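You operate a simulated robot arm through the tools that you are given. There is no shell and no other tool.

The job below is to be done with a simulated robot arm. You get a single attempt, and the scene is never put back.

JOB
Open the shut-off slider and run about 60 mL of powder into the small jar with the purple foot.
Fine: stand the jar in the pocket and turn to FILL first; go by the display; close the slider before you turn back to LOAD; spill none, leave the other small jars.

It is judged by the outcome, as a careful person would: the job done as asked, and still so three seconds after it is handed in. It fails if anything else is knocked over, pushed out of place, dropped, spilled or broken.

ROBOT AND FRAMES
A 7-joint arm with a two-finger parallel gripper, fixed in place. Base frame: the origin is at the foot of the arm, x ahead of it, y to its left, z up; the work surface is at about z = 8. Readings come in mm, degrees, newtons and seconds.
With the tool pointing down near the work surface it reaches from about 220 to 580 mm from the base axis. Its first joint turns from -66.0 to 66.0 degrees. Payload 2.5 kg.
The TCP is the grasp point between the finger pads, 23 mm short of the fingertips. In the tool frame z runs along the fingers and y along their closing line. Largest opening 94 mm; finger width 38, thickness 10; the body of the gripper, 54 by 96 mm, starts 39 mm behind the TCP.
Orientation is told as [roll, pitch, yaw] about the base's x, y, z axes, in that order, counted from this pose: with the fingers straight down and closing along the base's y, the tool's x points along the base's -x, its y along +y and its z along -z.

CONTROLS
- The arm moves only by the tool step_arm. Its argument "commands" is a list of rows, each an object of numbers (a shift or turn left out is 0, a gripper value left out holds the last): "gripper": the finger opening in mm, from 0 to 94; "tx", "ty", "tz": the shift along the tool's x, y, z in mm; "rx", "ry", "rz": the turn, a rotation vector about the tool's x, y, z in degrees. In form: [{"gripper": .., "tx": .., "ty": .., "tz": .., "rx": .., "ry": .., "rz": ..}, ...]. A call has 1 to 20 rows; each row is the pose to reach, as a shift and turn from the pose commanded when the call began, along the tool's axes at that moment. A row lasts 0.2 s, in which the tool goes at most 50 mm and 8.6 degrees; a call with a longer step from one row to the next is refused whole, and so is a gripper value outside its range. Where a pose cannot be reached the arm comes as near as it can. A force on the tool above 80 N (or 10 N above the force at the start of the call, whichever is more), or a blocked arm, ends the call early, and 0.2 s more pass. The fingers move at their own pace (about 108 mm/s each) and stop on an object; they squeeze with about 22 N. The grip force told is the motor's: it shows also when the fingers shut on nothing. Time passes only in rows, and 0.2 s behind the last, so rows that repeat a pose let the fingers close. The reply holds the time, the measured pose of the TCP, the force on the tool along the base axes, the opening and the grip force, in the units named above and with some noise, with the torque about the TCP (base axes, N m) and any sound that the robot's microphone picked up.
- Cameras (640 x 400 px; columns grow to the right, rows downward): "scene" is fixed at [146.5, -430.6, 562]; the picture's right is [0.55, -0.83, 0.00], its down [-0.34, -0.22, -0.92] and it looks along [0.76, 0.50, -0.40] (base axes); focal length 245 px, centre (320, 200). "wrist" rides on the gripper at [86, 16, -74] in the tool frame; the picture's right is [-0.18, 0.98, 0.00], its down [-0.58, -0.11, -0.81] and it looks along [-0.79, -0.15, 0.59] (tool axes); focal length 243 px, centre (320, 200). There is no depth. A picture from a camera that has moved, and an enlarged one, comes with that camera's place and axes in the base frame and with its lens.
- grab_frame(camera): a new picture of that camera. It takes no simulated time.
- enlarge(camera, box): a new picture of the part [left, top, right, bottom] of that camera's present view, enlarged. It takes no simulated time.
- sign_off(): hands the job in; it is judged then, once.

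Places have to be worked out from the pictures, the camera data and where the tool is seen. Open the gripper and draw the arm clear of the work before you hand the job in, unless the task says otherwise.

The tools are called after ">>>" as name(argument=value, ...) on one line, values as JSON. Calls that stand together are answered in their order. step_arm: Moves the arm, as the interface text tells. Its arguments: {"type":"object","properties":{"commands":{"type":"array"}},"required":["commands"]} The other tools are called the same way: grab_frame (camera) takes a picture; enlarge (camera, box) takes an enlarged picture of a part of a camera's view; sign_off () hands the job in.

At the start:

```text
time_s: 0.0
tool_pos: [392.5, 13.9, 479.2]
ee_rot: [0.0, 0.0, 0.0]
force: [0.2, -0.5, -0.1]
ft_torque: [-0.05, -0.03, 0.0]
gripper_width: 94.0
grasp_force: 0.1
```

scene: 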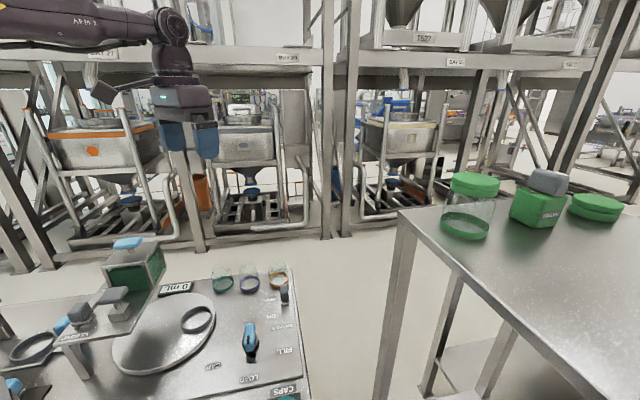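
wrist: 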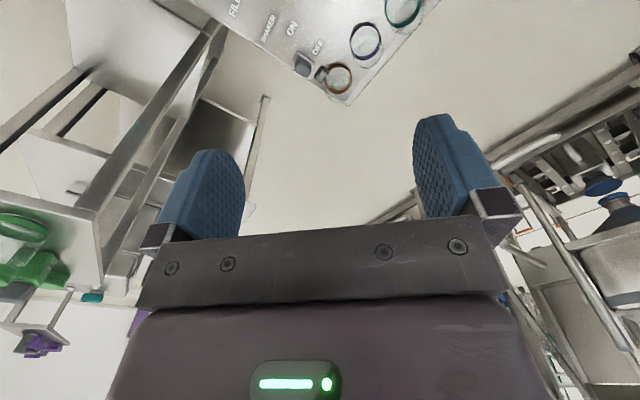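

I begin by looking at the scene more closely; the table at the lower left holds a turntable, jars, a display and levers.

>>> enlarge(camera="scene", box=[0, 220, 160, 400])

>>> enlarge(camera="scene", box=[100, 220, 320, 400])

>>> enlarge(camera="wrist", box=[200, 0, 460, 120])

>>> enlarge(camera="scene", box=[200, 250, 320, 325])

```text
2.22 times, centred on (80, 310) of scene
camera zoom: at [146.5, -430.6, 562.0], right [0.55, -0.83, 0.0], down [-0.34, -0.22, -0.92], along [0.76, 0.5, -0.4], focal length 545 px, centre (853, -44)
```

zoom: 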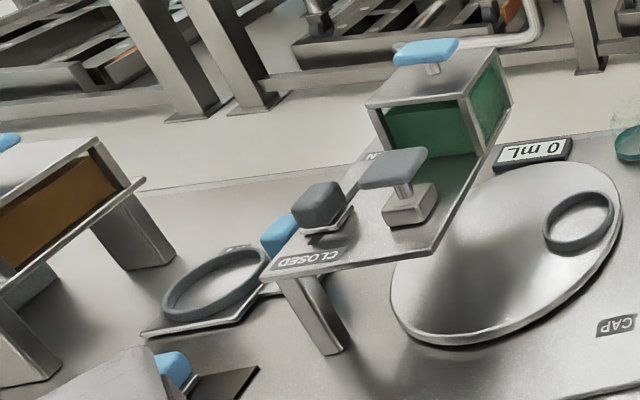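

```text
2.22 times, centred on (210, 310) of scene
camera zoom: at [146.5, -430.6, 562.0], right [0.55, -0.83, 0.0], down [-0.34, -0.22, -0.92], along [0.76, 0.5, -0.4], focal length 545 px, centre (564, -44)
```

zoom: 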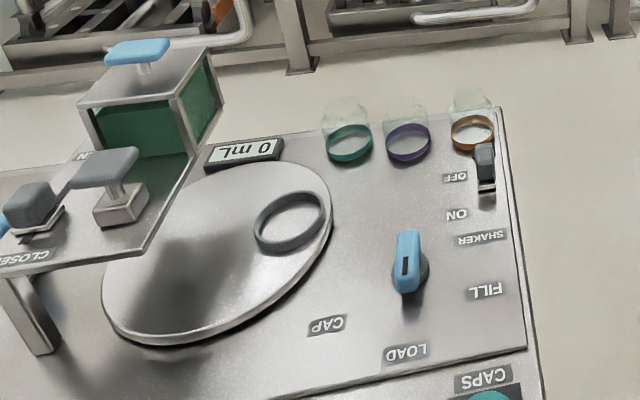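

```text
2.46 times, centred on (330, 60) of wrist
camera zoom: at [304.5, 30.0, 552.0], right [0.18, 0.98, 0.0], down [0.58, -0.11, 0.81], along [0.79, -0.15, -0.59], focal length 597 px, centre (295, 545)
```

zoom: 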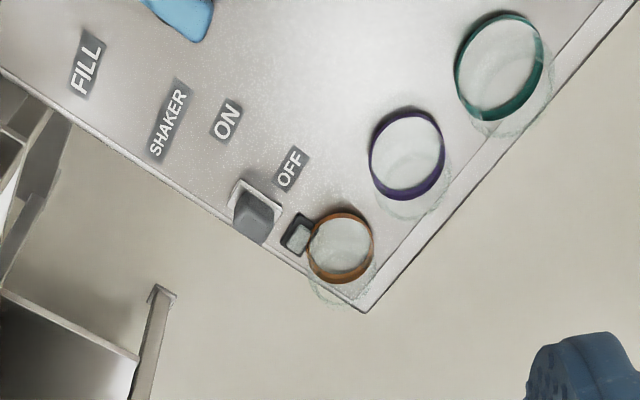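

```text
5.33 times, centred on (260, 288) of scene
camera zoom: at [146.5, -430.6, 562.0], right [0.55, -0.83, 0.0], down [-0.34, -0.22, -0.92], along [0.76, 0.5, -0.4], focal length 1308 px, centre (640, -267)
```

zoom: 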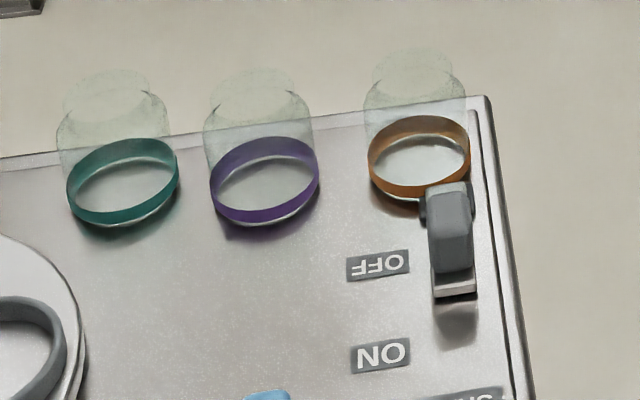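

The purple jar is at about (522, 82), the pocket ring about (353, 86), and the dial with CAP/LOAD/FILL near (378, -85). I look closer at the hopper slider, dial and other fixtures.

>>> enlarge(camera="scene", box=[45, 230, 175, 350])

>>> enlarge(camera="scene", box=[200, 310, 320, 400])

>>> enlarge(camera="scene", box=[0, 280, 120, 400])

>>> enlarge(camera="scene", box=[110, 270, 240, 380])

```text
3.33 times, centred on (110, 290) of scene
camera zoom: at [146.5, -430.6, 562.0], right [0.55, -0.83, 0.0], down [-0.34, -0.22, -0.92], along [0.76, 0.5, -0.4], focal length 817 px, centre (1020, -100)
```

zoom: 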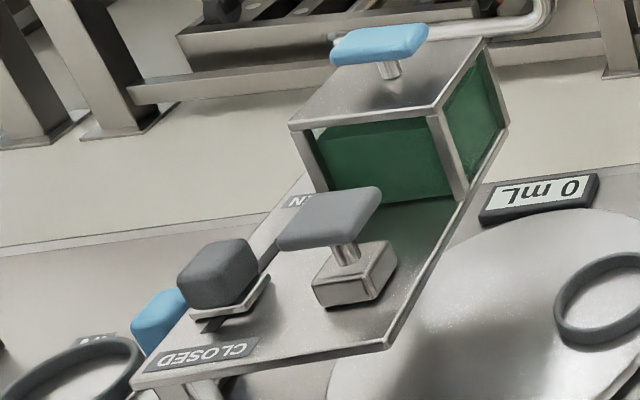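

```text
4.44 times, centred on (260, 355) of scene
camera zoom: at [146.5, -430.6, 562.0], right [0.55, -0.83, 0.0], down [-0.34, -0.22, -0.92], along [0.76, 0.5, -0.4], focal length 1090 px, centre (587, -489)
```

zoom: 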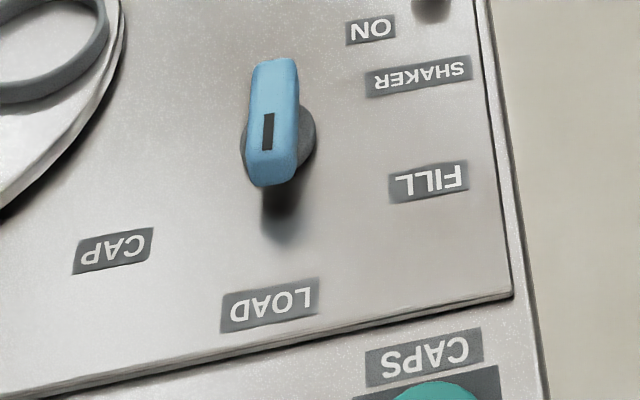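

```text
3.33 times, centred on (60, 340) of scene
camera zoom: at [146.5, -430.6, 562.0], right [0.55, -0.83, 0.0], down [-0.34, -0.22, -0.92], along [0.76, 0.5, -0.4], focal length 817 px, centre (1187, -267)
```

zoom: 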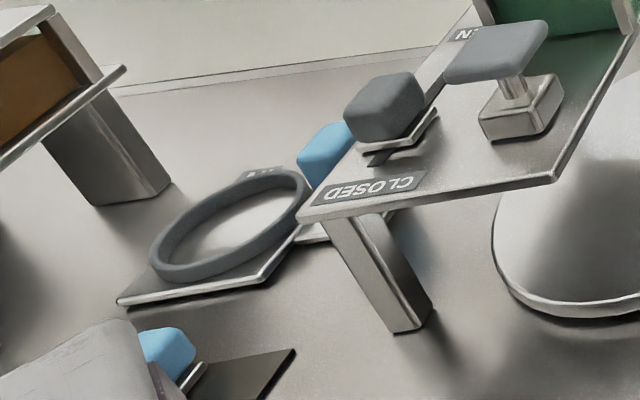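

```text
3.64 times, centred on (175, 325) of scene
camera zoom: at [146.5, -430.6, 562.0], right [0.55, -0.83, 0.0], down [-0.34, -0.22, -0.92], along [0.76, 0.5, -0.4], focal length 892 px, centre (847, -254)
```

zoom: 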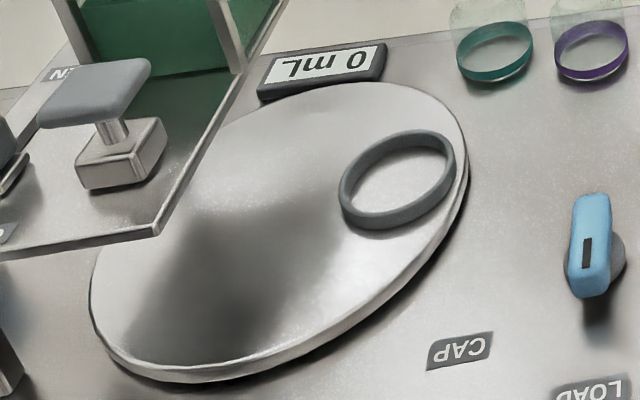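

The dial is a blue bar whose mark points to LOAD, and the slider's dark knob sits at CLOSED on the green hopper's plate. I raise the view by tilting the tool so the wrist camera looks down at the table.

>>> step_arm(commands=[{"tx": 12, "ty": 17, "tz": 0, "ry": 7}, {"tx": 25, "ty": 34, "tz": 0, "ry": 14}, {"tx": 38, "ty": 51, "tz": 0, "ry": 21}, {"tx": 50, "ty": 68, "tz": 0, "ry": 28}, {"tx": 62, "ty": 86, "tz": 0, "ry": 35}, {"tx": 62, "ty": 86, "tz": 0, "ry": 35}])

>>> grab_frame(camera="wrist")

>>> grab_frame(camera="scene")

```text
time_s: 1.4
tool_pos: [318.2, 93.9, 452.2]
ee_rot: [-1.1, 29.3, -1.9]
force: [0.9, 0.4, -0.7]
ft_torque: [0.03, -0.01, -0.01]
gripper_width: 93.9
grasp_force: 0.0
out of reach, approached as far as the arm can: row 4, 5, 6
```

```text
taken
camera wrist: at [279.8, 112.3, 557.5], right [0.18, 0.98, -0.11], down [0.9, -0.12, 0.42], along [0.4, -0.17, -0.9], focal length 243 px, centre (320, 200)
```

wrist: 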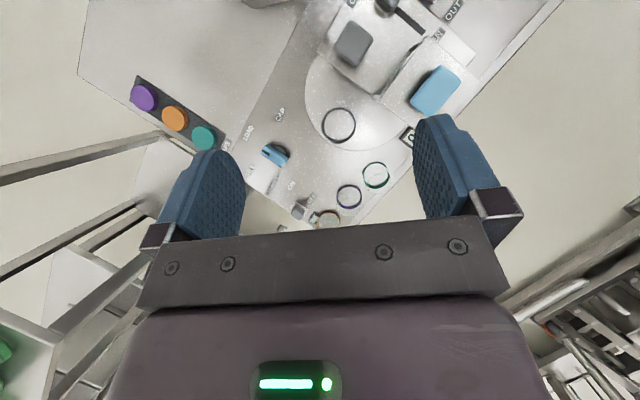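

```text
taken
```

scene: 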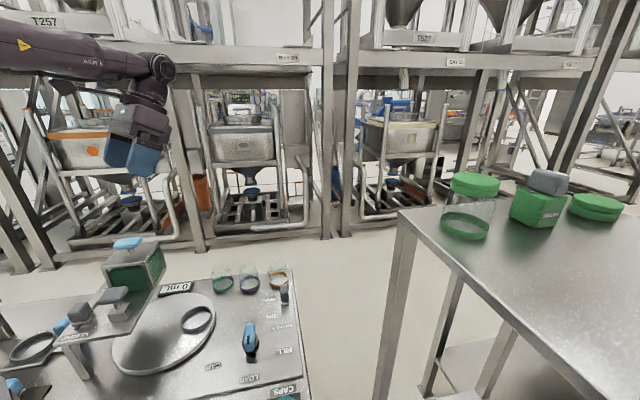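

This gives a nearly overhead view. I enlarge the working area to measure positions.

>>> enlarge(camera="wrist", box=[220, 0, 480, 120])

>>> enlarge(camera="wrist", box=[220, 80, 420, 235])

>>> enlarge(camera="wrist", box=[300, 0, 480, 115])

```text
2.46 times, centred on (350, 60) of wrist
camera zoom: at [279.8, 112.3, 557.5], right [0.18, 0.98, -0.11], down [0.9, -0.12, 0.42], along [0.4, -0.17, -0.9], focal length 597 px, centre (246, 545)
```

zoom: 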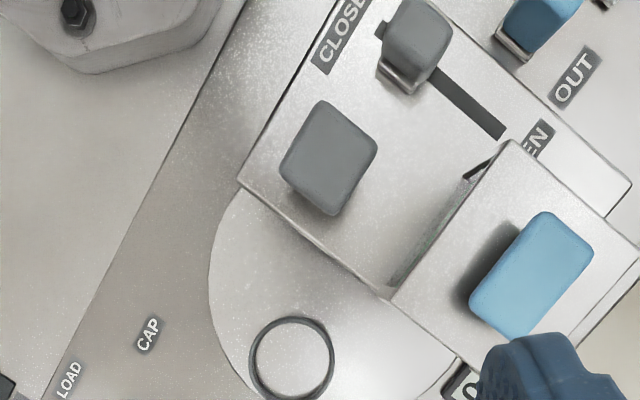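

```text
2.58 times, centred on (320, 158) of wrist
camera zoom: at [279.8, 112.3, 557.5], right [0.18, 0.98, -0.11], down [0.9, -0.12, 0.42], along [0.4, -0.17, -0.9], focal length 626 px, centre (320, 310)
```

zoom: 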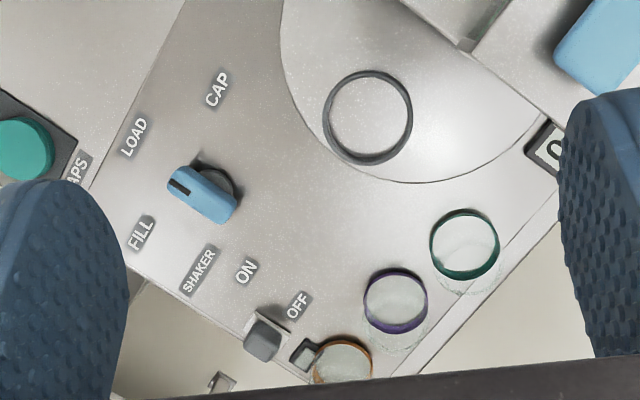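

```text
3.48 times, centred on (390, 58) of wrist
camera zoom: at [279.8, 112.3, 557.5], right [0.18, 0.98, -0.11], down [0.9, -0.12, 0.42], along [0.4, -0.17, -0.9], focal length 844 px, centre (76, 696)
```

zoom: 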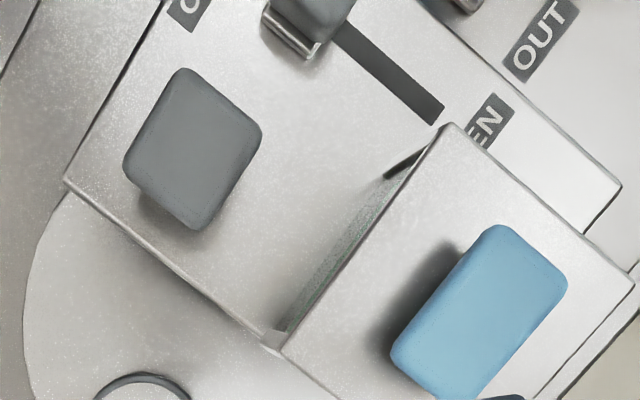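

The overhead view puts the purple jar at about (521, 82), pocket (351, 84), disc centre (290, 147), dial bar centre (392, -68) pointing at LOAD, and slider knob near (182, 180, 155). I level the tool again before approaching the jar.

>>> step_arm(commands=[{"ry": -7}, {"ry": -14}, {"ry": -21}, {"ry": -28}, {"ry": -35}, {"ry": -35}])

```text
time_s: 2.8
tool_pos: [319.3, 93.5, 451.4]
ee_rot: [-1.0, -5.7, -1.2]
force: [-0.4, 0.4, 0.6]
ft_torque: [-0.01, -0.01, 0.0]
gripper_width: 93.9
grasp_force: 0.0
```

The tool ended a few degrees off vertical; I correct the tilt while moving over towards the jars.

>>> step_arm(commands=[{"tx": -36, "ty": -4, "tz": 40, "rx": -0.4, "ry": 2, "rz": -0.4}, {"tx": -72, "ty": -8, "tz": 80, "rx": -0.8, "ry": 4, "rz": -0.8}, {"tx": -105, "ty": -11, "tz": 110, "rx": -1.0, "ry": 5.7, "rz": -1.2}, {"tx": -105, "ty": -11, "tz": 110, "rx": -1.0, "ry": 5.7, "rz": -1.2}])

```text
refused: row 1 steps farther than a row can; nothing moved
```

One step was too long; I split it into smaller rows.

>>> step_arm(commands=[{"tx": -26, "ty": -3, "tz": 28, "rx": -0.3, "ry": 1.5, "rz": -0.3}, {"tx": -52, "ty": -6, "tz": 56, "rx": -0.6, "ry": 3, "rz": -0.6}, {"tx": -78, "ty": -9, "tz": 84, "rx": -0.8, "ry": 4.5, "rz": -0.9}, {"tx": -105, "ty": -11, "tz": 110, "rx": -1.0, "ry": 5.7, "rz": -1.2}, {"tx": -105, "ty": -11, "tz": 110, "rx": -1.0, "ry": 5.7, "rz": -1.2}])

>>> grab_frame(camera="wrist")

```text
time_s: 4.0
tool_pos: [434.7, 78.1, 351.8]
ee_rot: [0.0, 0.0, -0.1]
force: [1.2, 0.0, 0.6]
ft_torque: [0.02, -0.05, 0.01]
gripper_width: 94.1
grasp_force: 0.0
```

```text
taken
camera wrist: at [348.0, 94.0, 425.5], right [0.19, 0.98, 0.0], down [0.58, -0.11, 0.81], along [0.79, -0.15, -0.59], focal length 243 px, centre (320, 200)
```

wrist: 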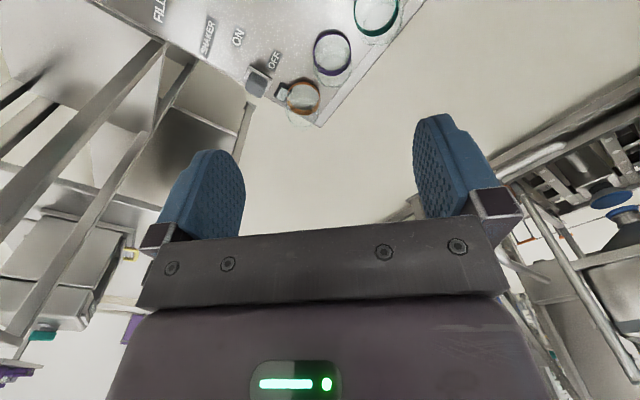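

Tool is vertical now. I enlarge the jars to measure them from this closer viewpoint.

>>> enlarge(camera="wrist", box=[270, 0, 430, 130])

>>> enlarge(camera="scene", box=[205, 255, 300, 310])

```text
3.08 times, centred on (350, 65) of wrist
camera zoom: at [348.0, 94.0, 425.5], right [0.19, 0.98, 0.0], down [0.58, -0.11, 0.81], along [0.79, -0.15, -0.59], focal length 746 px, centre (228, 615)
```

zoom: 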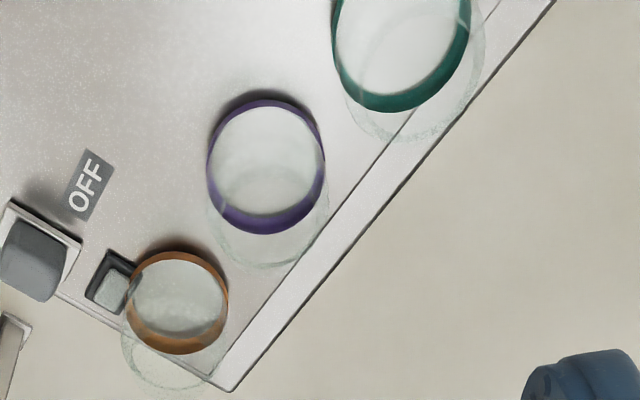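

```text
6.74 times, centred on (252, 282) of scene
camera zoom: at [146.5, -430.6, 562.0], right [0.55, -0.83, 0.0], down [-0.34, -0.22, -0.92], along [0.76, 0.5, -0.4], focal length 1652 px, centre (775, -356)
```

zoom: 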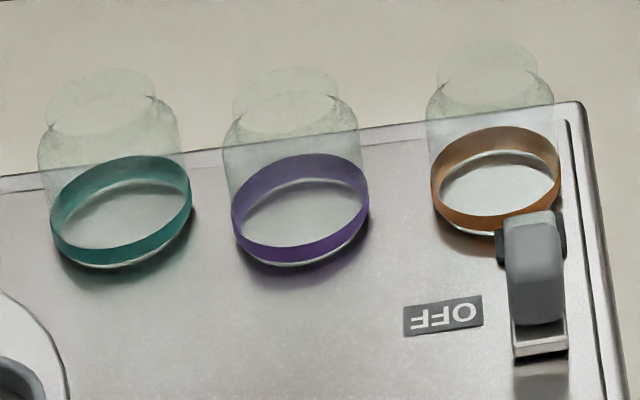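

From here the purple jar's foot is near (519, 81), its top at about z = 79 and diameter about 63 mm. I move to a pre-grasp above it, turned so the fingers close across the row of jars.

>>> step_arm(commands=[{"tx": -12, "ty": 0, "tz": 24, "rz": 7.3}, {"tx": -24, "ty": 1, "tz": 48, "rz": 14.6}, {"tx": -36, "ty": 1, "tz": 72, "rz": 21.9}, {"tx": -48, "ty": 2, "tz": 96, "rz": 29.2}, {"tx": -60, "ty": 2, "tz": 120, "rz": 36.5}, {"tx": -72, "ty": 3, "tz": 146, "rz": 43.8}, {"tx": -84.3, "ty": 3.4, "tz": 171.8, "rz": 51}, {"tx": -84.3, "ty": 3.4, "tz": 171.8, "rz": 51}])

>>> grab_frame(camera="wrist")

>>> grab_frame(camera="scene")

```text
time_s: 5.8
tool_pos: [519.0, 82.8, 181.2]
ee_rot: [0.0, 0.0, -51.3]
force: [0.3, -0.2, 0.3]
ft_torque: [0.0, 0.01, -0.01]
gripper_width: 94.0
grasp_force: 0.0
```

```text
taken
camera wrist: at [476.2, 159.3, 253.7], right [0.88, 0.47, 0.0], down [0.28, -0.52, 0.81], along [0.38, -0.71, -0.59], focal length 243 px, centre (320, 200)
```

wrist: 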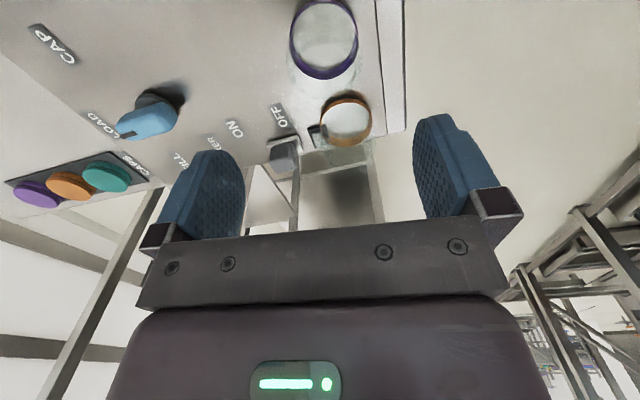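

```text
taken
```

scene: 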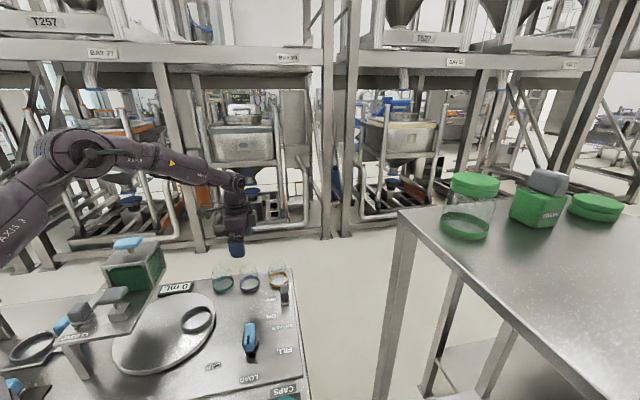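

The purple jar is nearly centred between the fingers. I enlarge that part for an accurate position.

>>> enlarge(camera="wrist", box=[250, 0, 410, 100])

```text
4.00 times, centred on (330, 50) of wrist
camera zoom: at [476.2, 159.3, 253.7], right [0.88, 0.47, 0.0], down [0.28, -0.52, 0.81], along [0.38, -0.71, -0.59], focal length 970 px, centre (280, 800)
```

zoom: 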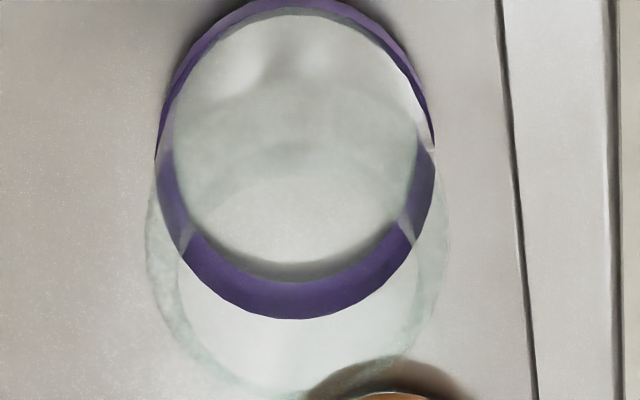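

The jar centre lies about 3 mm further along tool y and -x, i.e. near (522, 81.5). I correct and descend so the fingertips stay above the foot, TCP at z ≈ 50.

>>> step_arm(commands=[{"tx": -3.3, "ty": 2.6, "tz": 0}, {"tx": -3.3, "ty": 2.6, "tz": 30}, {"tx": -3.3, "ty": 2.6, "tz": 60}, {"tx": -3.3, "ty": 2.6, "tz": 60}])

>>> grab_frame(camera="wrist")

```text
time_s: 6.8
tool_pos: [520.9, 81.0, 121.0]
ee_rot: [0.0, 0.0, -51.0]
force: [-0.6, -0.1, -0.4]
ft_torque: [-0.03, -0.03, 0.0]
gripper_width: 93.9
grasp_force: 0.0
```

```text
taken
camera wrist: at [479.6, 157.9, 193.9], right [0.88, 0.47, 0.0], down [0.28, -0.52, 0.81], along [0.38, -0.71, -0.59], focal length 243 px, centre (320, 200)
```

wrist: 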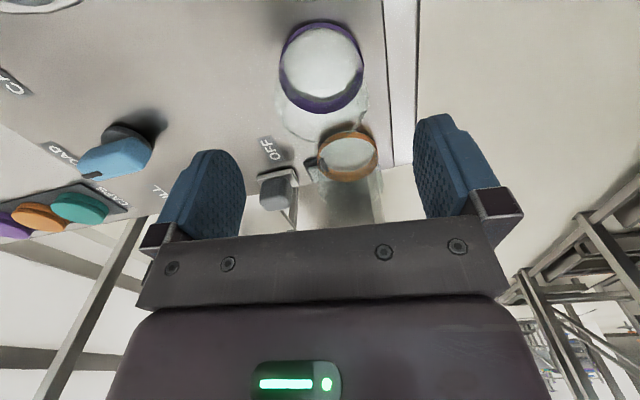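

The jar is centred between the fingers. I go down to z ≈ 50.

>>> step_arm(commands=[{"tz": 20}, {"tz": 40}, {"tz": 55}, {"tz": 65}, {"tz": 71}, {"tz": 71}])

>>> grab_frame(camera="wrist")

>>> enlarge(camera="scene", box=[190, 230, 320, 320])

```text
time_s: 8.2
tool_pos: [522.6, 79.2, 50.1]
ee_rot: [0.0, 0.0, -51.1]
force: [0.8, -0.2, -0.1]
ft_torque: [0.01, 0.0, 0.05]
gripper_width: 93.9
grasp_force: 0.0
```

```text
taken
camera wrist: at [480.1, 157.9, 122.6], right [0.88, 0.47, 0.0], down [0.28, -0.52, 0.81], along [0.38, -0.71, -0.59], focal length 243 px, centre (320, 200)
```

wrist: 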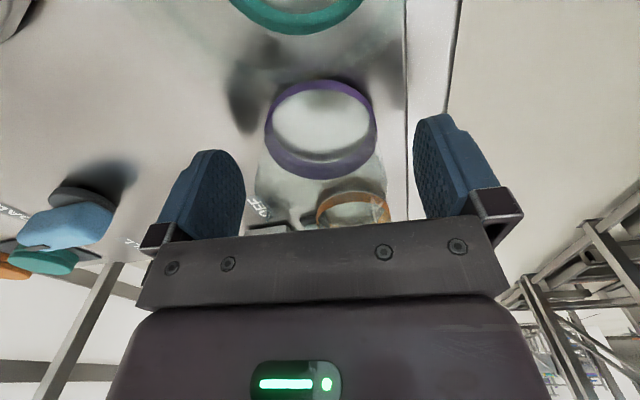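

```text
4.44 times, centred on (255, 275) of scene
camera zoom: at [146.5, -430.6, 562.0], right [0.55, -0.83, 0.0], down [-0.34, -0.22, -0.92], along [0.76, 0.5, -0.4], focal length 1090 px, centre (609, -133)
```

zoom: 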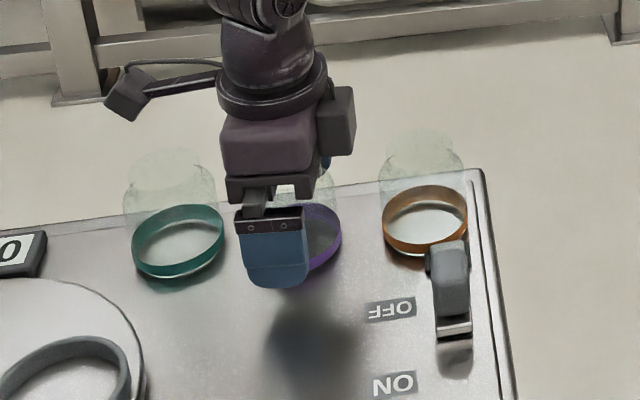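

The jar is centred within the fingers and the fingertips clear everything. I close on the jar.

>>> step_arm(commands=[{"gripper": 70}, {"gripper": 50}, {"gripper": 50}, {"gripper": 50}])

>>> grab_frame(camera="wrist")

```text
time_s: 9.2
tool_pos: [522.2, 79.9, 48.9]
ee_rot: [0.0, 0.0, -51.1]
force: [0.5, -0.2, 0.1]
ft_torque: [-0.01, -0.02, 0.01]
gripper_width: 59.2
grasp_force: 22.3
```

```text
taken
camera wrist: at [480.0, 157.9, 122.8], right [0.88, 0.47, 0.0], down [0.28, -0.52, 0.81], along [0.38, -0.71, -0.59], focal length 243 px, centre (320, 200)
```

wrist: 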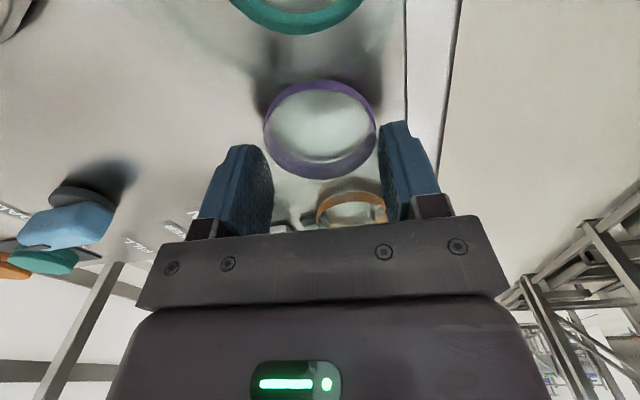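

The fingers hold the jar at 59 mm with 22 N. I lift it straight up slowly.

>>> step_arm(commands=[{"tz": -5}, {"tz": -15}, {"tz": -35}, {"tz": -60}, {"tz": -85}, {"tz": -100}, {"tz": -100}])

>>> grab_frame(camera="wrist")

>>> grab_frame(camera="scene")

```text
time_s: 10.8
tool_pos: [522.3, 79.6, 150.2]
ee_rot: [0.0, -0.1, -51.1]
force: [-0.4, 0.1, -0.3]
ft_torque: [0.02, 0.01, 0.02]
gripper_width: 50.2
grasp_force: 0.0
```

```text
taken
camera wrist: at [479.9, 157.1, 223.3], right [0.88, 0.47, 0.0], down [0.28, -0.52, 0.81], along [0.38, -0.71, -0.59], focal length 243 px, centre (320, 200)
```

wrist: 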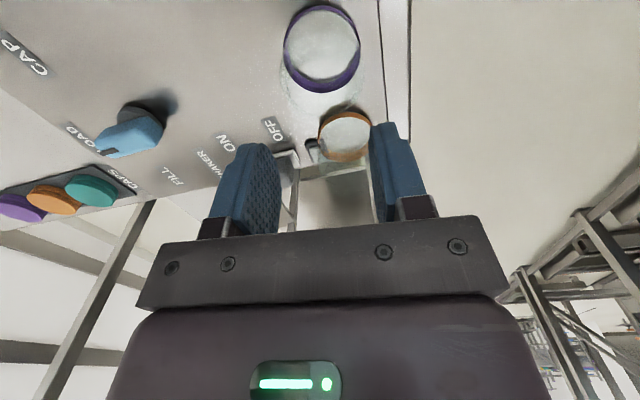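

```text
taken
```

scene: 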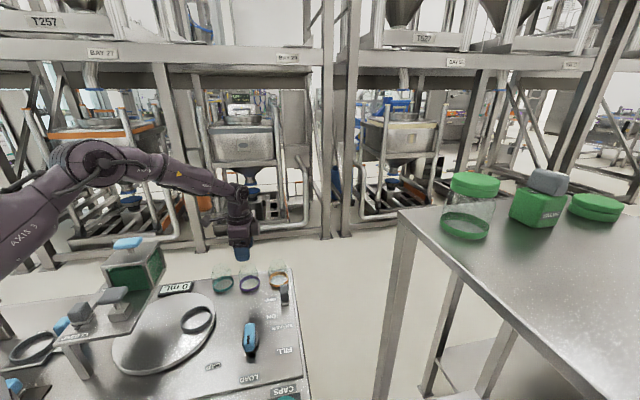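

The jar slipped out and stayed standing: the gripper is now at 50 mm with no force. I look closely at the jar before trying again.

>>> enlarge(camera="scene", box=[225, 258, 275, 300])

>>> enlarge(camera="wrist", box=[270, 0, 390, 110])

```text
9.52 times, centred on (250, 279) of scene
camera zoom: at [146.5, -430.6, 562.0], right [0.55, -0.83, 0.0], down [-0.34, -0.22, -0.92], along [0.76, 0.5, -0.4], focal length 2336 px, centre (987, -552)
```

zoom: 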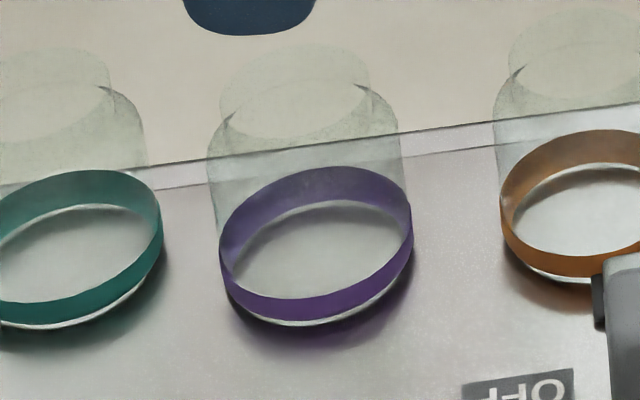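

```text
3.64 times, centred on (330, 55) of wrist
camera zoom: at [479.9, 157.1, 223.3], right [0.88, 0.47, 0.0], down [0.28, -0.52, 0.81], along [0.38, -0.71, -0.59], focal length 882 px, centre (284, 727)
```

zoom: 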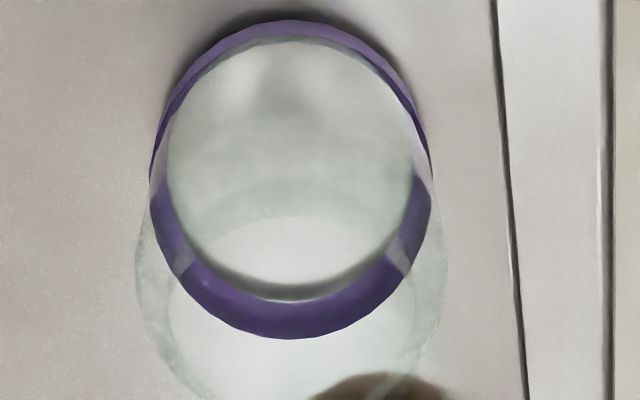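

The jar still stands upright in the same place, so the fingers simply slid along the glass. I reopen and go down again, slightly lower, to try a firmer squeeze and a much slower lift.

>>> step_arm(commands=[{"gripper": 94}, {"gripper": 94}, {"gripper": 94, "tz": 30}, {"gripper": 94, "tz": 60}, {"gripper": 94, "tz": 85}, {"gripper": 94, "tz": 98}, {"gripper": 94, "tz": 104}, {"gripper": 94, "tz": 104}])

>>> grab_frame(camera="wrist")

>>> enlarge(camera="scene", box=[215, 235, 285, 305])

```text
time_s: 12.6
tool_pos: [521.2, 80.6, 45.1]
ee_rot: [0.0, 0.0, -51.2]
force: [-0.4, 0.0, 0.0]
ft_torque: [0.0, 0.0, 0.0]
gripper_width: 93.9
grasp_force: 0.0
```

```text
taken
camera wrist: at [480.5, 158.0, 119.1], right [0.88, 0.47, 0.0], down [0.28, -0.52, 0.81], along [0.38, -0.71, -0.59], focal length 243 px, centre (320, 200)
```

wrist: 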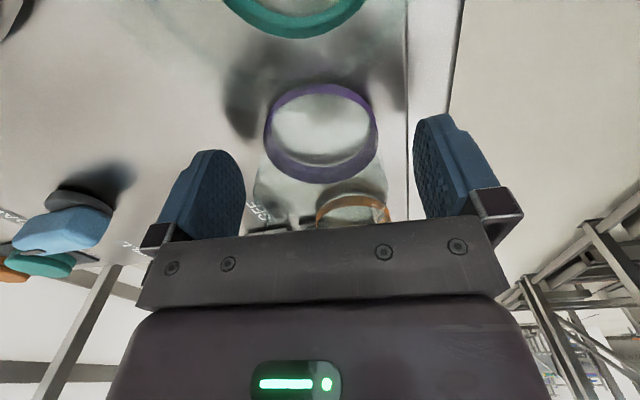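

```text
5.71 times, centred on (250, 270) of scene
camera zoom: at [146.5, -430.6, 562.0], right [0.55, -0.83, 0.0], down [-0.34, -0.22, -0.92], along [0.76, 0.5, -0.4], focal length 1401 px, centre (720, -200)
```

zoom: 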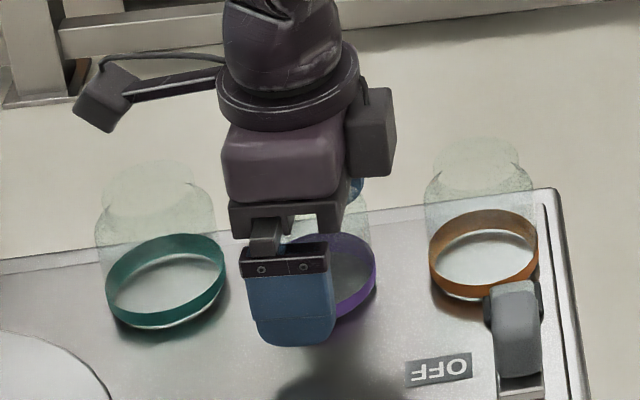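

Alignment is still good. I close with full command and wait.

>>> step_arm(commands=[{"gripper": 65}, {"gripper": 30}, {"gripper": 0}, {"gripper": 0}, {"gripper": 0}, {"gripper": 0}])

>>> grab_frame(camera="wrist")

```text
time_s: 14.0
tool_pos: [523.0, 81.3, 45.5]
ee_rot: [-0.1, 0.0, -51.1]
force: [-0.4, -0.9, 1.7]
ft_torque: [0.01, -0.01, 0.04]
gripper_width: 58.6
grasp_force: 22.2
```

```text
taken
camera wrist: at [480.4, 157.9, 119.2], right [0.88, 0.47, 0.0], down [0.28, -0.52, 0.81], along [0.38, -0.71, -0.59], focal length 243 px, centre (320, 200)
```

wrist: 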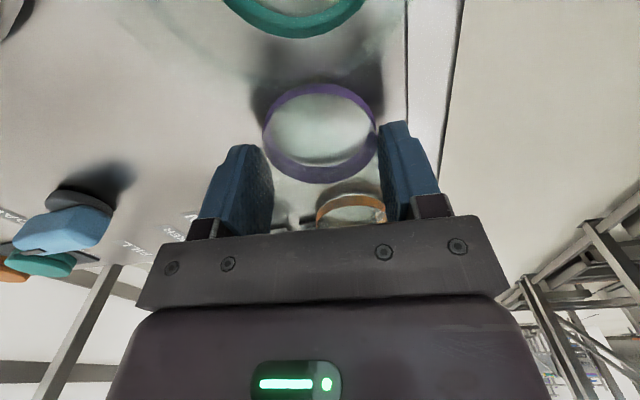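

Squeezing at 58.6 mm, 22 N. Now a very slow lift of a few millimetres to see whether the jar comes along.

>>> step_arm(commands=[{"tz": -0.5}, {"tz": -1}, {"tz": -1.5}, {"tz": -2}, {"tz": -3}, {"tz": -4}, {"tz": -5}, {"tz": -6}, {"tz": -6}])

>>> grab_frame(camera="wrist")

>>> enlarge(camera="scene", box=[215, 235, 285, 305])

```text
time_s: 16.0
tool_pos: [522.9, 81.1, 51.6]
ee_rot: [-0.1, -0.1, -51.2]
force: [0.6, 0.5, -1.4]
ft_torque: [0.01, 0.02, 0.02]
gripper_width: 58.5
grasp_force: 22.1
```

```text
taken
camera wrist: at [480.5, 158.1, 125.2], right [0.88, 0.47, 0.0], down [0.28, -0.52, 0.81], along [0.38, -0.71, -0.59], focal length 243 px, centre (320, 200)
```

wrist: 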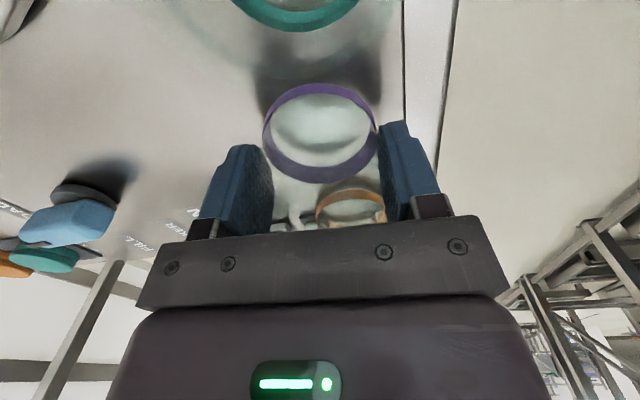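

```text
5.71 times, centred on (250, 270) of scene
camera zoom: at [146.5, -430.6, 562.0], right [0.55, -0.83, 0.0], down [-0.34, -0.22, -0.92], along [0.76, 0.5, -0.4], focal length 1401 px, centre (720, -200)
```

zoom: 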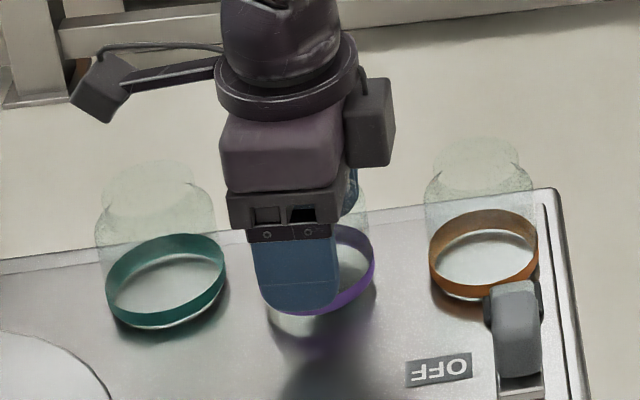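

The foot ring kept its place in the wrist picture while the background moved, and the force reads -1.4 N: the jar is lifted. I keep lifting gently.

>>> step_arm(commands=[{"tz": -1}, {"tz": -2.5}, {"tz": -4.5}, {"tz": -7}, {"tz": -10}, {"tz": -13}, {"tz": -16}, {"tz": -19}, {"tz": -22}, {"tz": -25}, {"tz": -28}, {"tz": -31}, {"tz": -34}, {"tz": -36}, {"tz": -37.5}, {"tz": -38}, {"tz": -38}])

>>> grab_frame(camera="wrist")

>>> enlarge(camera="scene", box=[215, 235, 285, 305])

```text
time_s: 19.6
tool_pos: [521.1, 79.3, 89.8]
ee_rot: [0.1, 0.0, -51.1]
force: [0.0, 0.1, -1.0]
ft_torque: [0.02, 0.02, -0.01]
gripper_width: 58.3
grasp_force: 22.0
```

```text
taken
camera wrist: at [480.4, 158.0, 163.1], right [0.88, 0.47, 0.0], down [0.28, -0.52, 0.81], along [0.38, -0.71, -0.59], focal length 243 px, centre (320, 200)
```

wrist: 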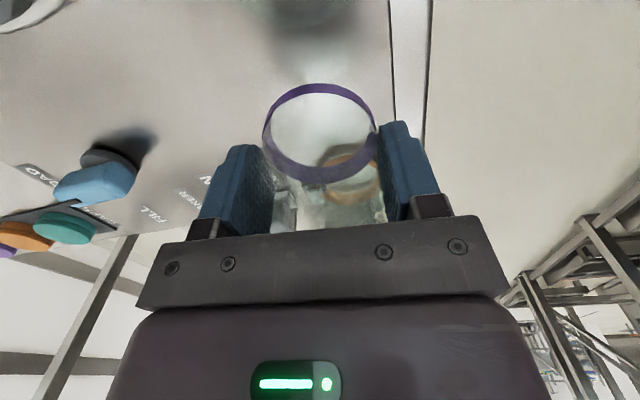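

```text
5.71 times, centred on (250, 270) of scene
camera zoom: at [146.5, -430.6, 562.0], right [0.55, -0.83, 0.0], down [-0.34, -0.22, -0.92], along [0.76, 0.5, -0.4], focal length 1401 px, centre (720, -200)
```

zoom: 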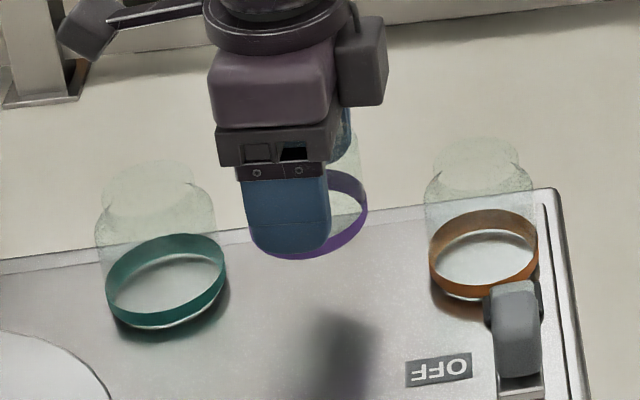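

The jar rides steadily in the grip. I carry it away from the row, perpendicular to it, while starting to turn the wrist so the camera will end up away from the hopper plate.

>>> step_arm(commands=[{"ty": -1, "rz": 0}, {"ty": -4, "rz": -1}, {"ty": -9, "rz": -3}, {"ty": -15, "rz": -6}, {"ty": -22, "rz": -10}, {"ty": -29, "rz": -14}, {"ty": -36, "rz": -18}, {"ty": -43, "rz": -22}, {"ty": -50, "rz": -26}, {"ty": -56, "rz": -30}, {"ty": -61, "rz": -33}, {"ty": -65, "rz": -35}, {"ty": -67, "rz": -36}, {"ty": -67, "rz": -36}])

>>> grab_frame(camera="wrist")

```text
time_s: 22.6
tool_pos: [470.6, 37.8, 90.1]
ee_rot: [0.0, 0.0, -15.1]
force: [-0.5, -0.4, -1.5]
ft_torque: [0.0, -0.03, -0.03]
gripper_width: 58.3
grasp_force: 22.3
```

```text
taken
camera wrist: at [390.9, 76.6, 163.1], right [0.43, 0.9, 0.0], down [0.53, -0.26, 0.81], along [0.73, -0.35, -0.59], focal length 243 px, centre (320, 200)
```

wrist: 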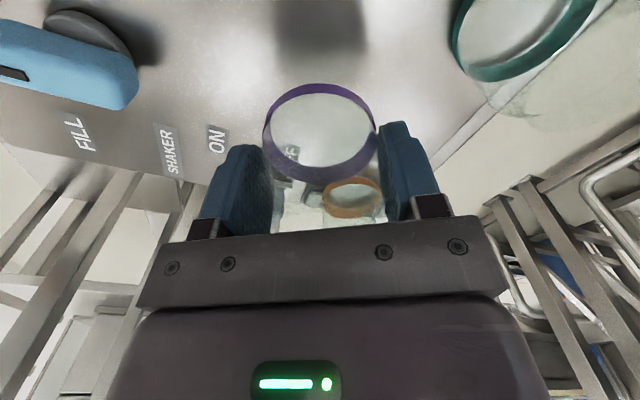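

Steady so far. I carry the jar over the pocket at the same height, turning to yaw ≈ +40.

>>> step_arm(commands=[{"tx": 1.5, "ty": 0.2, "rz": 0}, {"tx": 5, "ty": 0.5, "rz": -1}, {"tx": 11, "ty": 1.2, "rz": -3}, {"tx": 19, "ty": 2, "rz": -6}, {"tx": 28, "ty": 3, "rz": -10}, {"tx": 37, "ty": 3.9, "rz": -14}, {"tx": 46, "ty": 4.8, "rz": -18}, {"tx": 55, "ty": 5.8, "rz": -22}, {"tx": 64, "ty": 6.7, "rz": -26}, {"tx": 73, "ty": 7.7, "rz": -30}, {"tx": 82, "ty": 8.6, "rz": -34}, {"tx": 91, "ty": 9.6, "rz": -38}, {"tx": 100, "ty": 10.5, "rz": -42}, {"tx": 109, "ty": 11.5, "rz": -46}, {"tx": 116, "ty": 12.2, "rz": -49}, {"tx": 122, "ty": 12.8, "rz": -52}, {"tx": 126, "ty": 13.2, "rz": -54}, {"tx": 127.5, "ty": 13.4, "rz": -55}, {"tx": 127.5, "ty": 13.4, "rz": -55}])

>>> grab_frame(camera="wrist")

>>> grab_frame(camera="scene")

```text
time_s: 26.6
tool_pos: [351.0, 83.6, 89.6]
ee_rot: [0.0, 0.0, 40.1]
force: [0.2, -0.2, -0.8]
ft_torque: [0.0, 0.03, 0.0]
gripper_width: 58.4
grasp_force: 22.7
```

```text
taken
camera wrist: at [273.9, 41.1, 163.4], right [-0.49, 0.87, 0.0], down [0.52, 0.29, 0.81], along [0.7, 0.4, -0.59], focal length 243 px, centre (320, 200)
```

wrist: 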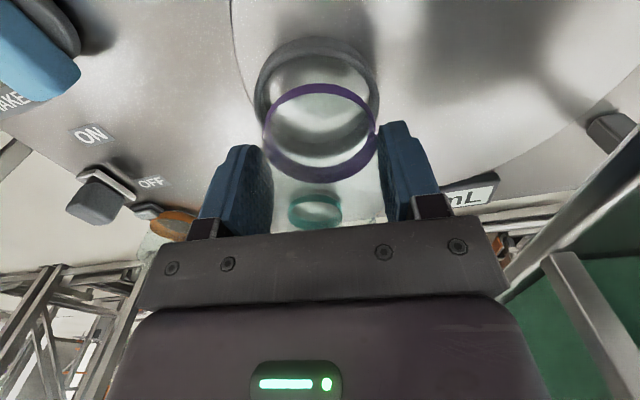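

```text
taken
```

scene: 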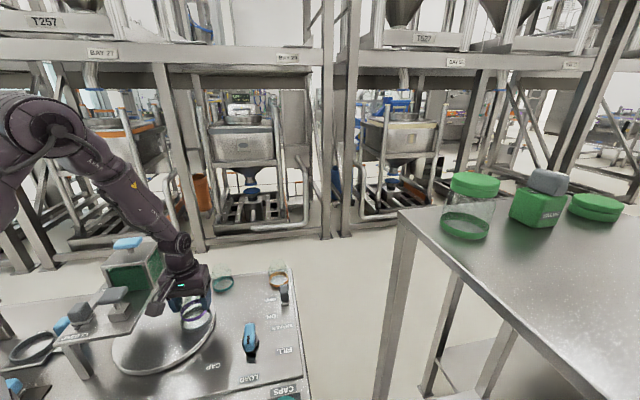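

The grey pocket ring is visible beneath and around the jar. I enlarge to compare the centres of the jar's foot and of the pocket ring.

>>> enlarge(camera="wrist", box=[230, 20, 410, 190])

>>> enlarge(camera="scene", box=[150, 255, 240, 345])

```text
2.35 times, centred on (320, 105) of wrist
camera zoom: at [273.9, 41.1, 163.4], right [-0.49, 0.87, 0.0], down [0.52, 0.29, 0.81], along [0.7, 0.4, -0.59], focal length 571 px, centre (320, 424)
```

zoom: 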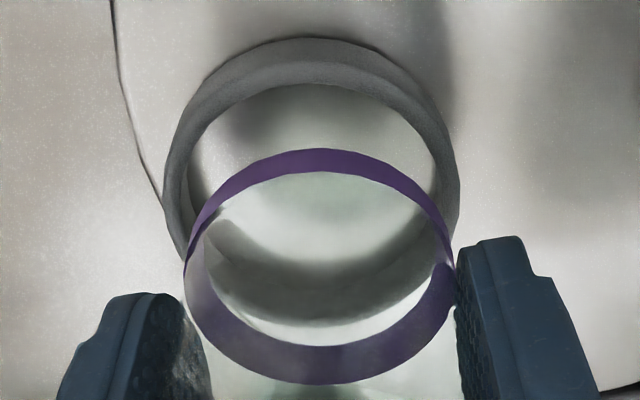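

```text
4.44 times, centred on (195, 300) of scene
camera zoom: at [146.5, -430.6, 562.0], right [0.55, -0.83, 0.0], down [-0.34, -0.22, -0.92], along [0.76, 0.5, -0.4], focal length 1090 px, centre (876, -244)
```

zoom: 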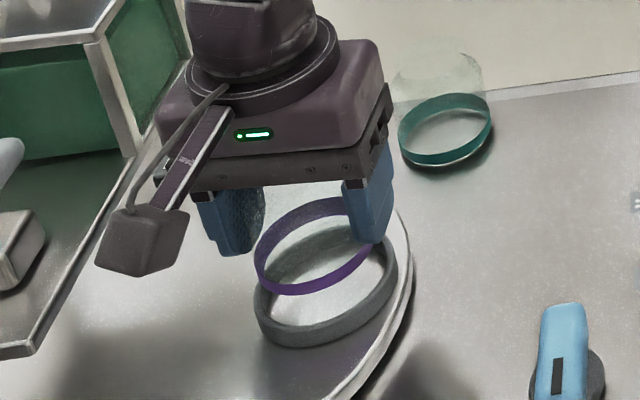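

The pocket's centre is about 2 mm to image-left and about 1 mm further than the jar's. I shift and lower slowly to just above the ring, then re-measure.

>>> step_arm(commands=[{"tx": -0.4, "ty": -1, "tz": 0.5}, {"tx": -0.9, "ty": -2.2, "tz": 1.5}, {"tx": -0.9, "ty": -2.2, "tz": 3}, {"tx": -0.9, "ty": -2.2, "tz": 5}, {"tx": -0.9, "ty": -2.2, "tz": 7.5}, {"tx": -0.9, "ty": -2.2, "tz": 10}, {"tx": -0.9, "ty": -2.2, "tz": 12}, {"tx": -0.9, "ty": -2.2, "tz": 13.5}, {"tx": -0.9, "ty": -2.2, "tz": 14}, {"tx": -0.9, "ty": -2.2, "tz": 14}])

>>> enlarge(camera="wrist", box=[230, 20, 410, 190])

>>> enlarge(camera="scene", box=[150, 275, 240, 345])

```text
time_s: 28.8
tool_pos: [353.3, 83.1, 76.0]
ee_rot: [0.0, 0.1, 39.9]
force: [-2.9, 2.2, 11.3]
ft_torque: [0.35, -0.13, 0.06]
gripper_width: 58.3
grasp_force: 21.9
```

```text
2.35 times, centred on (320, 105) of wrist
camera zoom: at [276.0, 40.6, 149.4], right [-0.49, 0.87, 0.0], down [0.52, 0.29, 0.81], along [0.7, 0.4, -0.59], focal length 571 px, centre (320, 424)
```

zoom: 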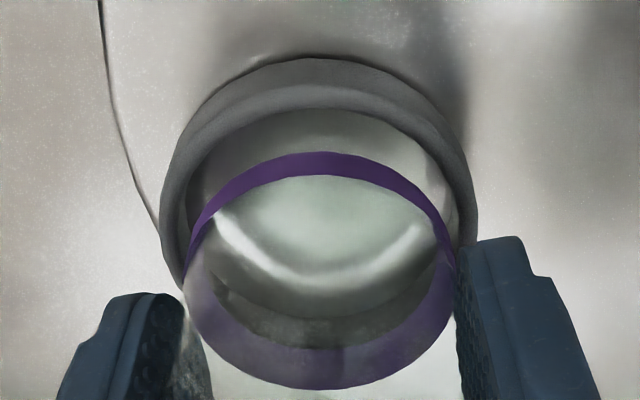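

```text
5.71 times, centred on (195, 310) of scene
camera zoom: at [146.4, -430.6, 562.0], right [0.55, -0.83, 0.0], down [-0.34, -0.22, -0.92], along [0.76, 0.5, -0.4], focal length 1401 px, centre (1034, -429)
```

zoom: 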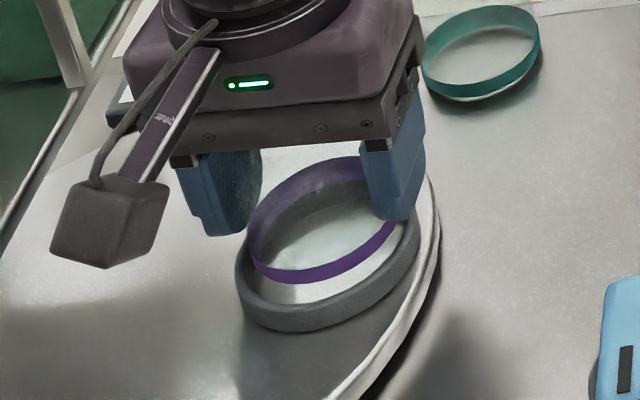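

The force rose to 11 N: the foot is already touching the ring's rim, so the rim is higher (z ≈ 38) than I assumed and the pocket is nearer to the camera. I lift 6 mm and re-measure.

>>> step_arm(commands=[{"tz": -1}, {"tz": -2.5}, {"tz": -4.5}, {"tz": -6}, {"tz": -6}])

>>> enlarge(camera="wrist", box=[240, 20, 400, 190])

>>> enlarge(camera="scene", box=[170, 285, 230, 345])

```text
time_s: 30.0
tool_pos: [352.6, 83.8, 80.4]
ee_rot: [0.0, 0.0, 39.9]
force: [0.7, 0.2, -0.8]
ft_torque: [-0.01, -0.01, 0.0]
gripper_width: 58.0
grasp_force: 22.1
```

```text
2.35 times, centred on (320, 105) of wrist
camera zoom: at [275.8, 40.1, 155.3], right [-0.49, 0.87, 0.0], down [0.52, 0.29, 0.81], along [0.7, 0.39, -0.59], focal length 571 px, centre (320, 424)
```

zoom: 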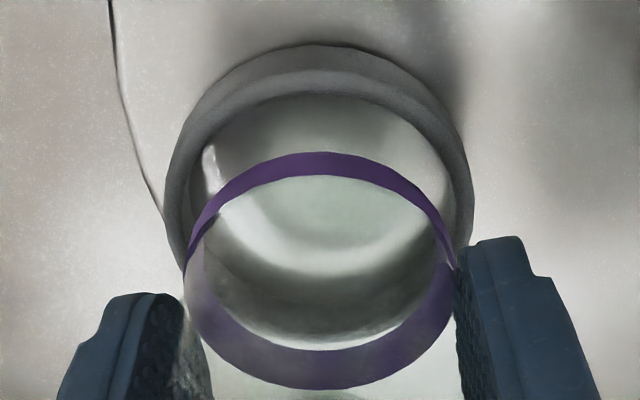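

```text
6.67 times, centred on (200, 315) of scene
camera zoom: at [146.5, -430.6, 562.0], right [0.55, -0.83, 0.0], down [-0.34, -0.22, -0.92], along [0.76, 0.5, -0.4], focal length 1635 px, centre (1120, -567)
```

zoom: 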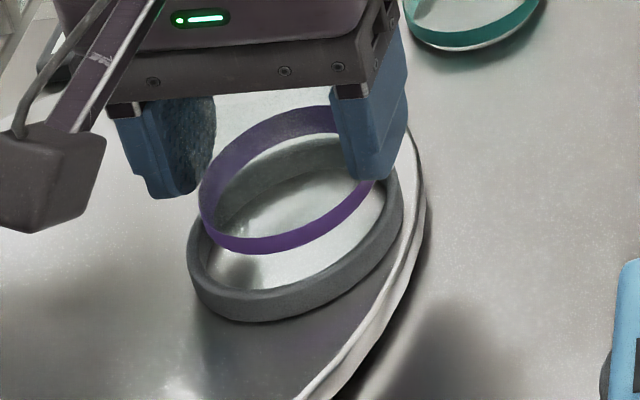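

Re-measured with the rim at z ≈ 38: columns agree, but the jar is about 5 mm too far along the camera heading; pocket centre ≈ (348.5, 81.3). I shift back by that and look again.

>>> step_arm(commands=[{"tx": 0.8, "ty": 0.1}, {"tx": 2, "ty": 0.3}, {"tx": 3.5, "ty": 0.5}, {"tx": 4.85, "ty": 0.65}, {"tx": 4.85, "ty": 0.65}])

>>> enlarge(camera="wrist", box=[240, 20, 400, 190])

>>> enlarge(camera="scene", box=[170, 285, 230, 345])

```text
time_s: 31.2
tool_pos: [349.3, 80.9, 80.7]
ee_rot: [0.1, 0.0, 39.8]
force: [-0.7, 0.3, -2.0]
ft_torque: [-0.01, -0.02, 0.02]
gripper_width: 58.5
grasp_force: 22.3
```

```text
2.35 times, centred on (320, 105) of wrist
camera zoom: at [271.4, 37.8, 155.1], right [-0.49, 0.87, 0.0], down [0.52, 0.29, 0.81], along [0.7, 0.39, -0.59], focal length 571 px, centre (320, 424)
```

zoom: 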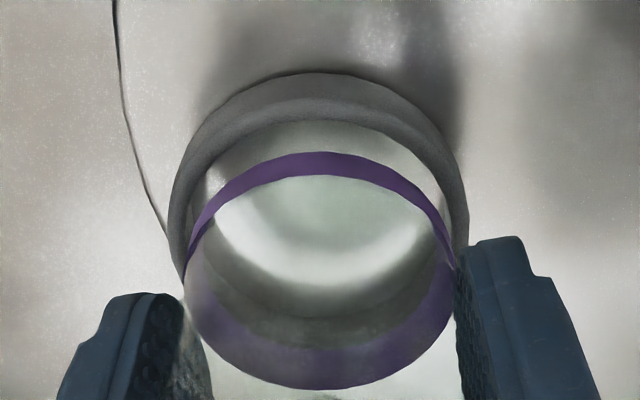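

```text
6.67 times, centred on (200, 315) of scene
camera zoom: at [146.5, -430.6, 562.0], right [0.55, -0.83, 0.0], down [-0.34, -0.22, -0.92], along [0.76, 0.5, -0.4], focal length 1635 px, centre (1120, -567)
```

zoom: 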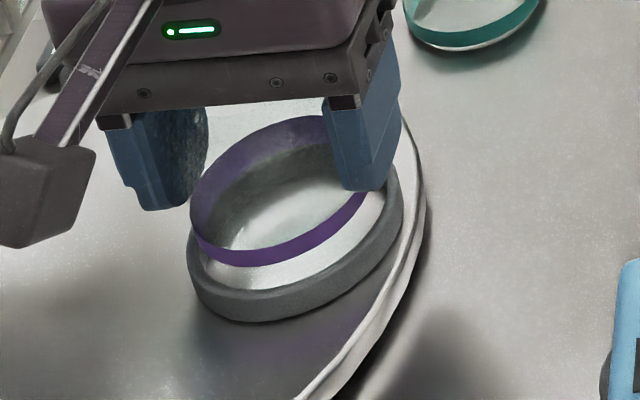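

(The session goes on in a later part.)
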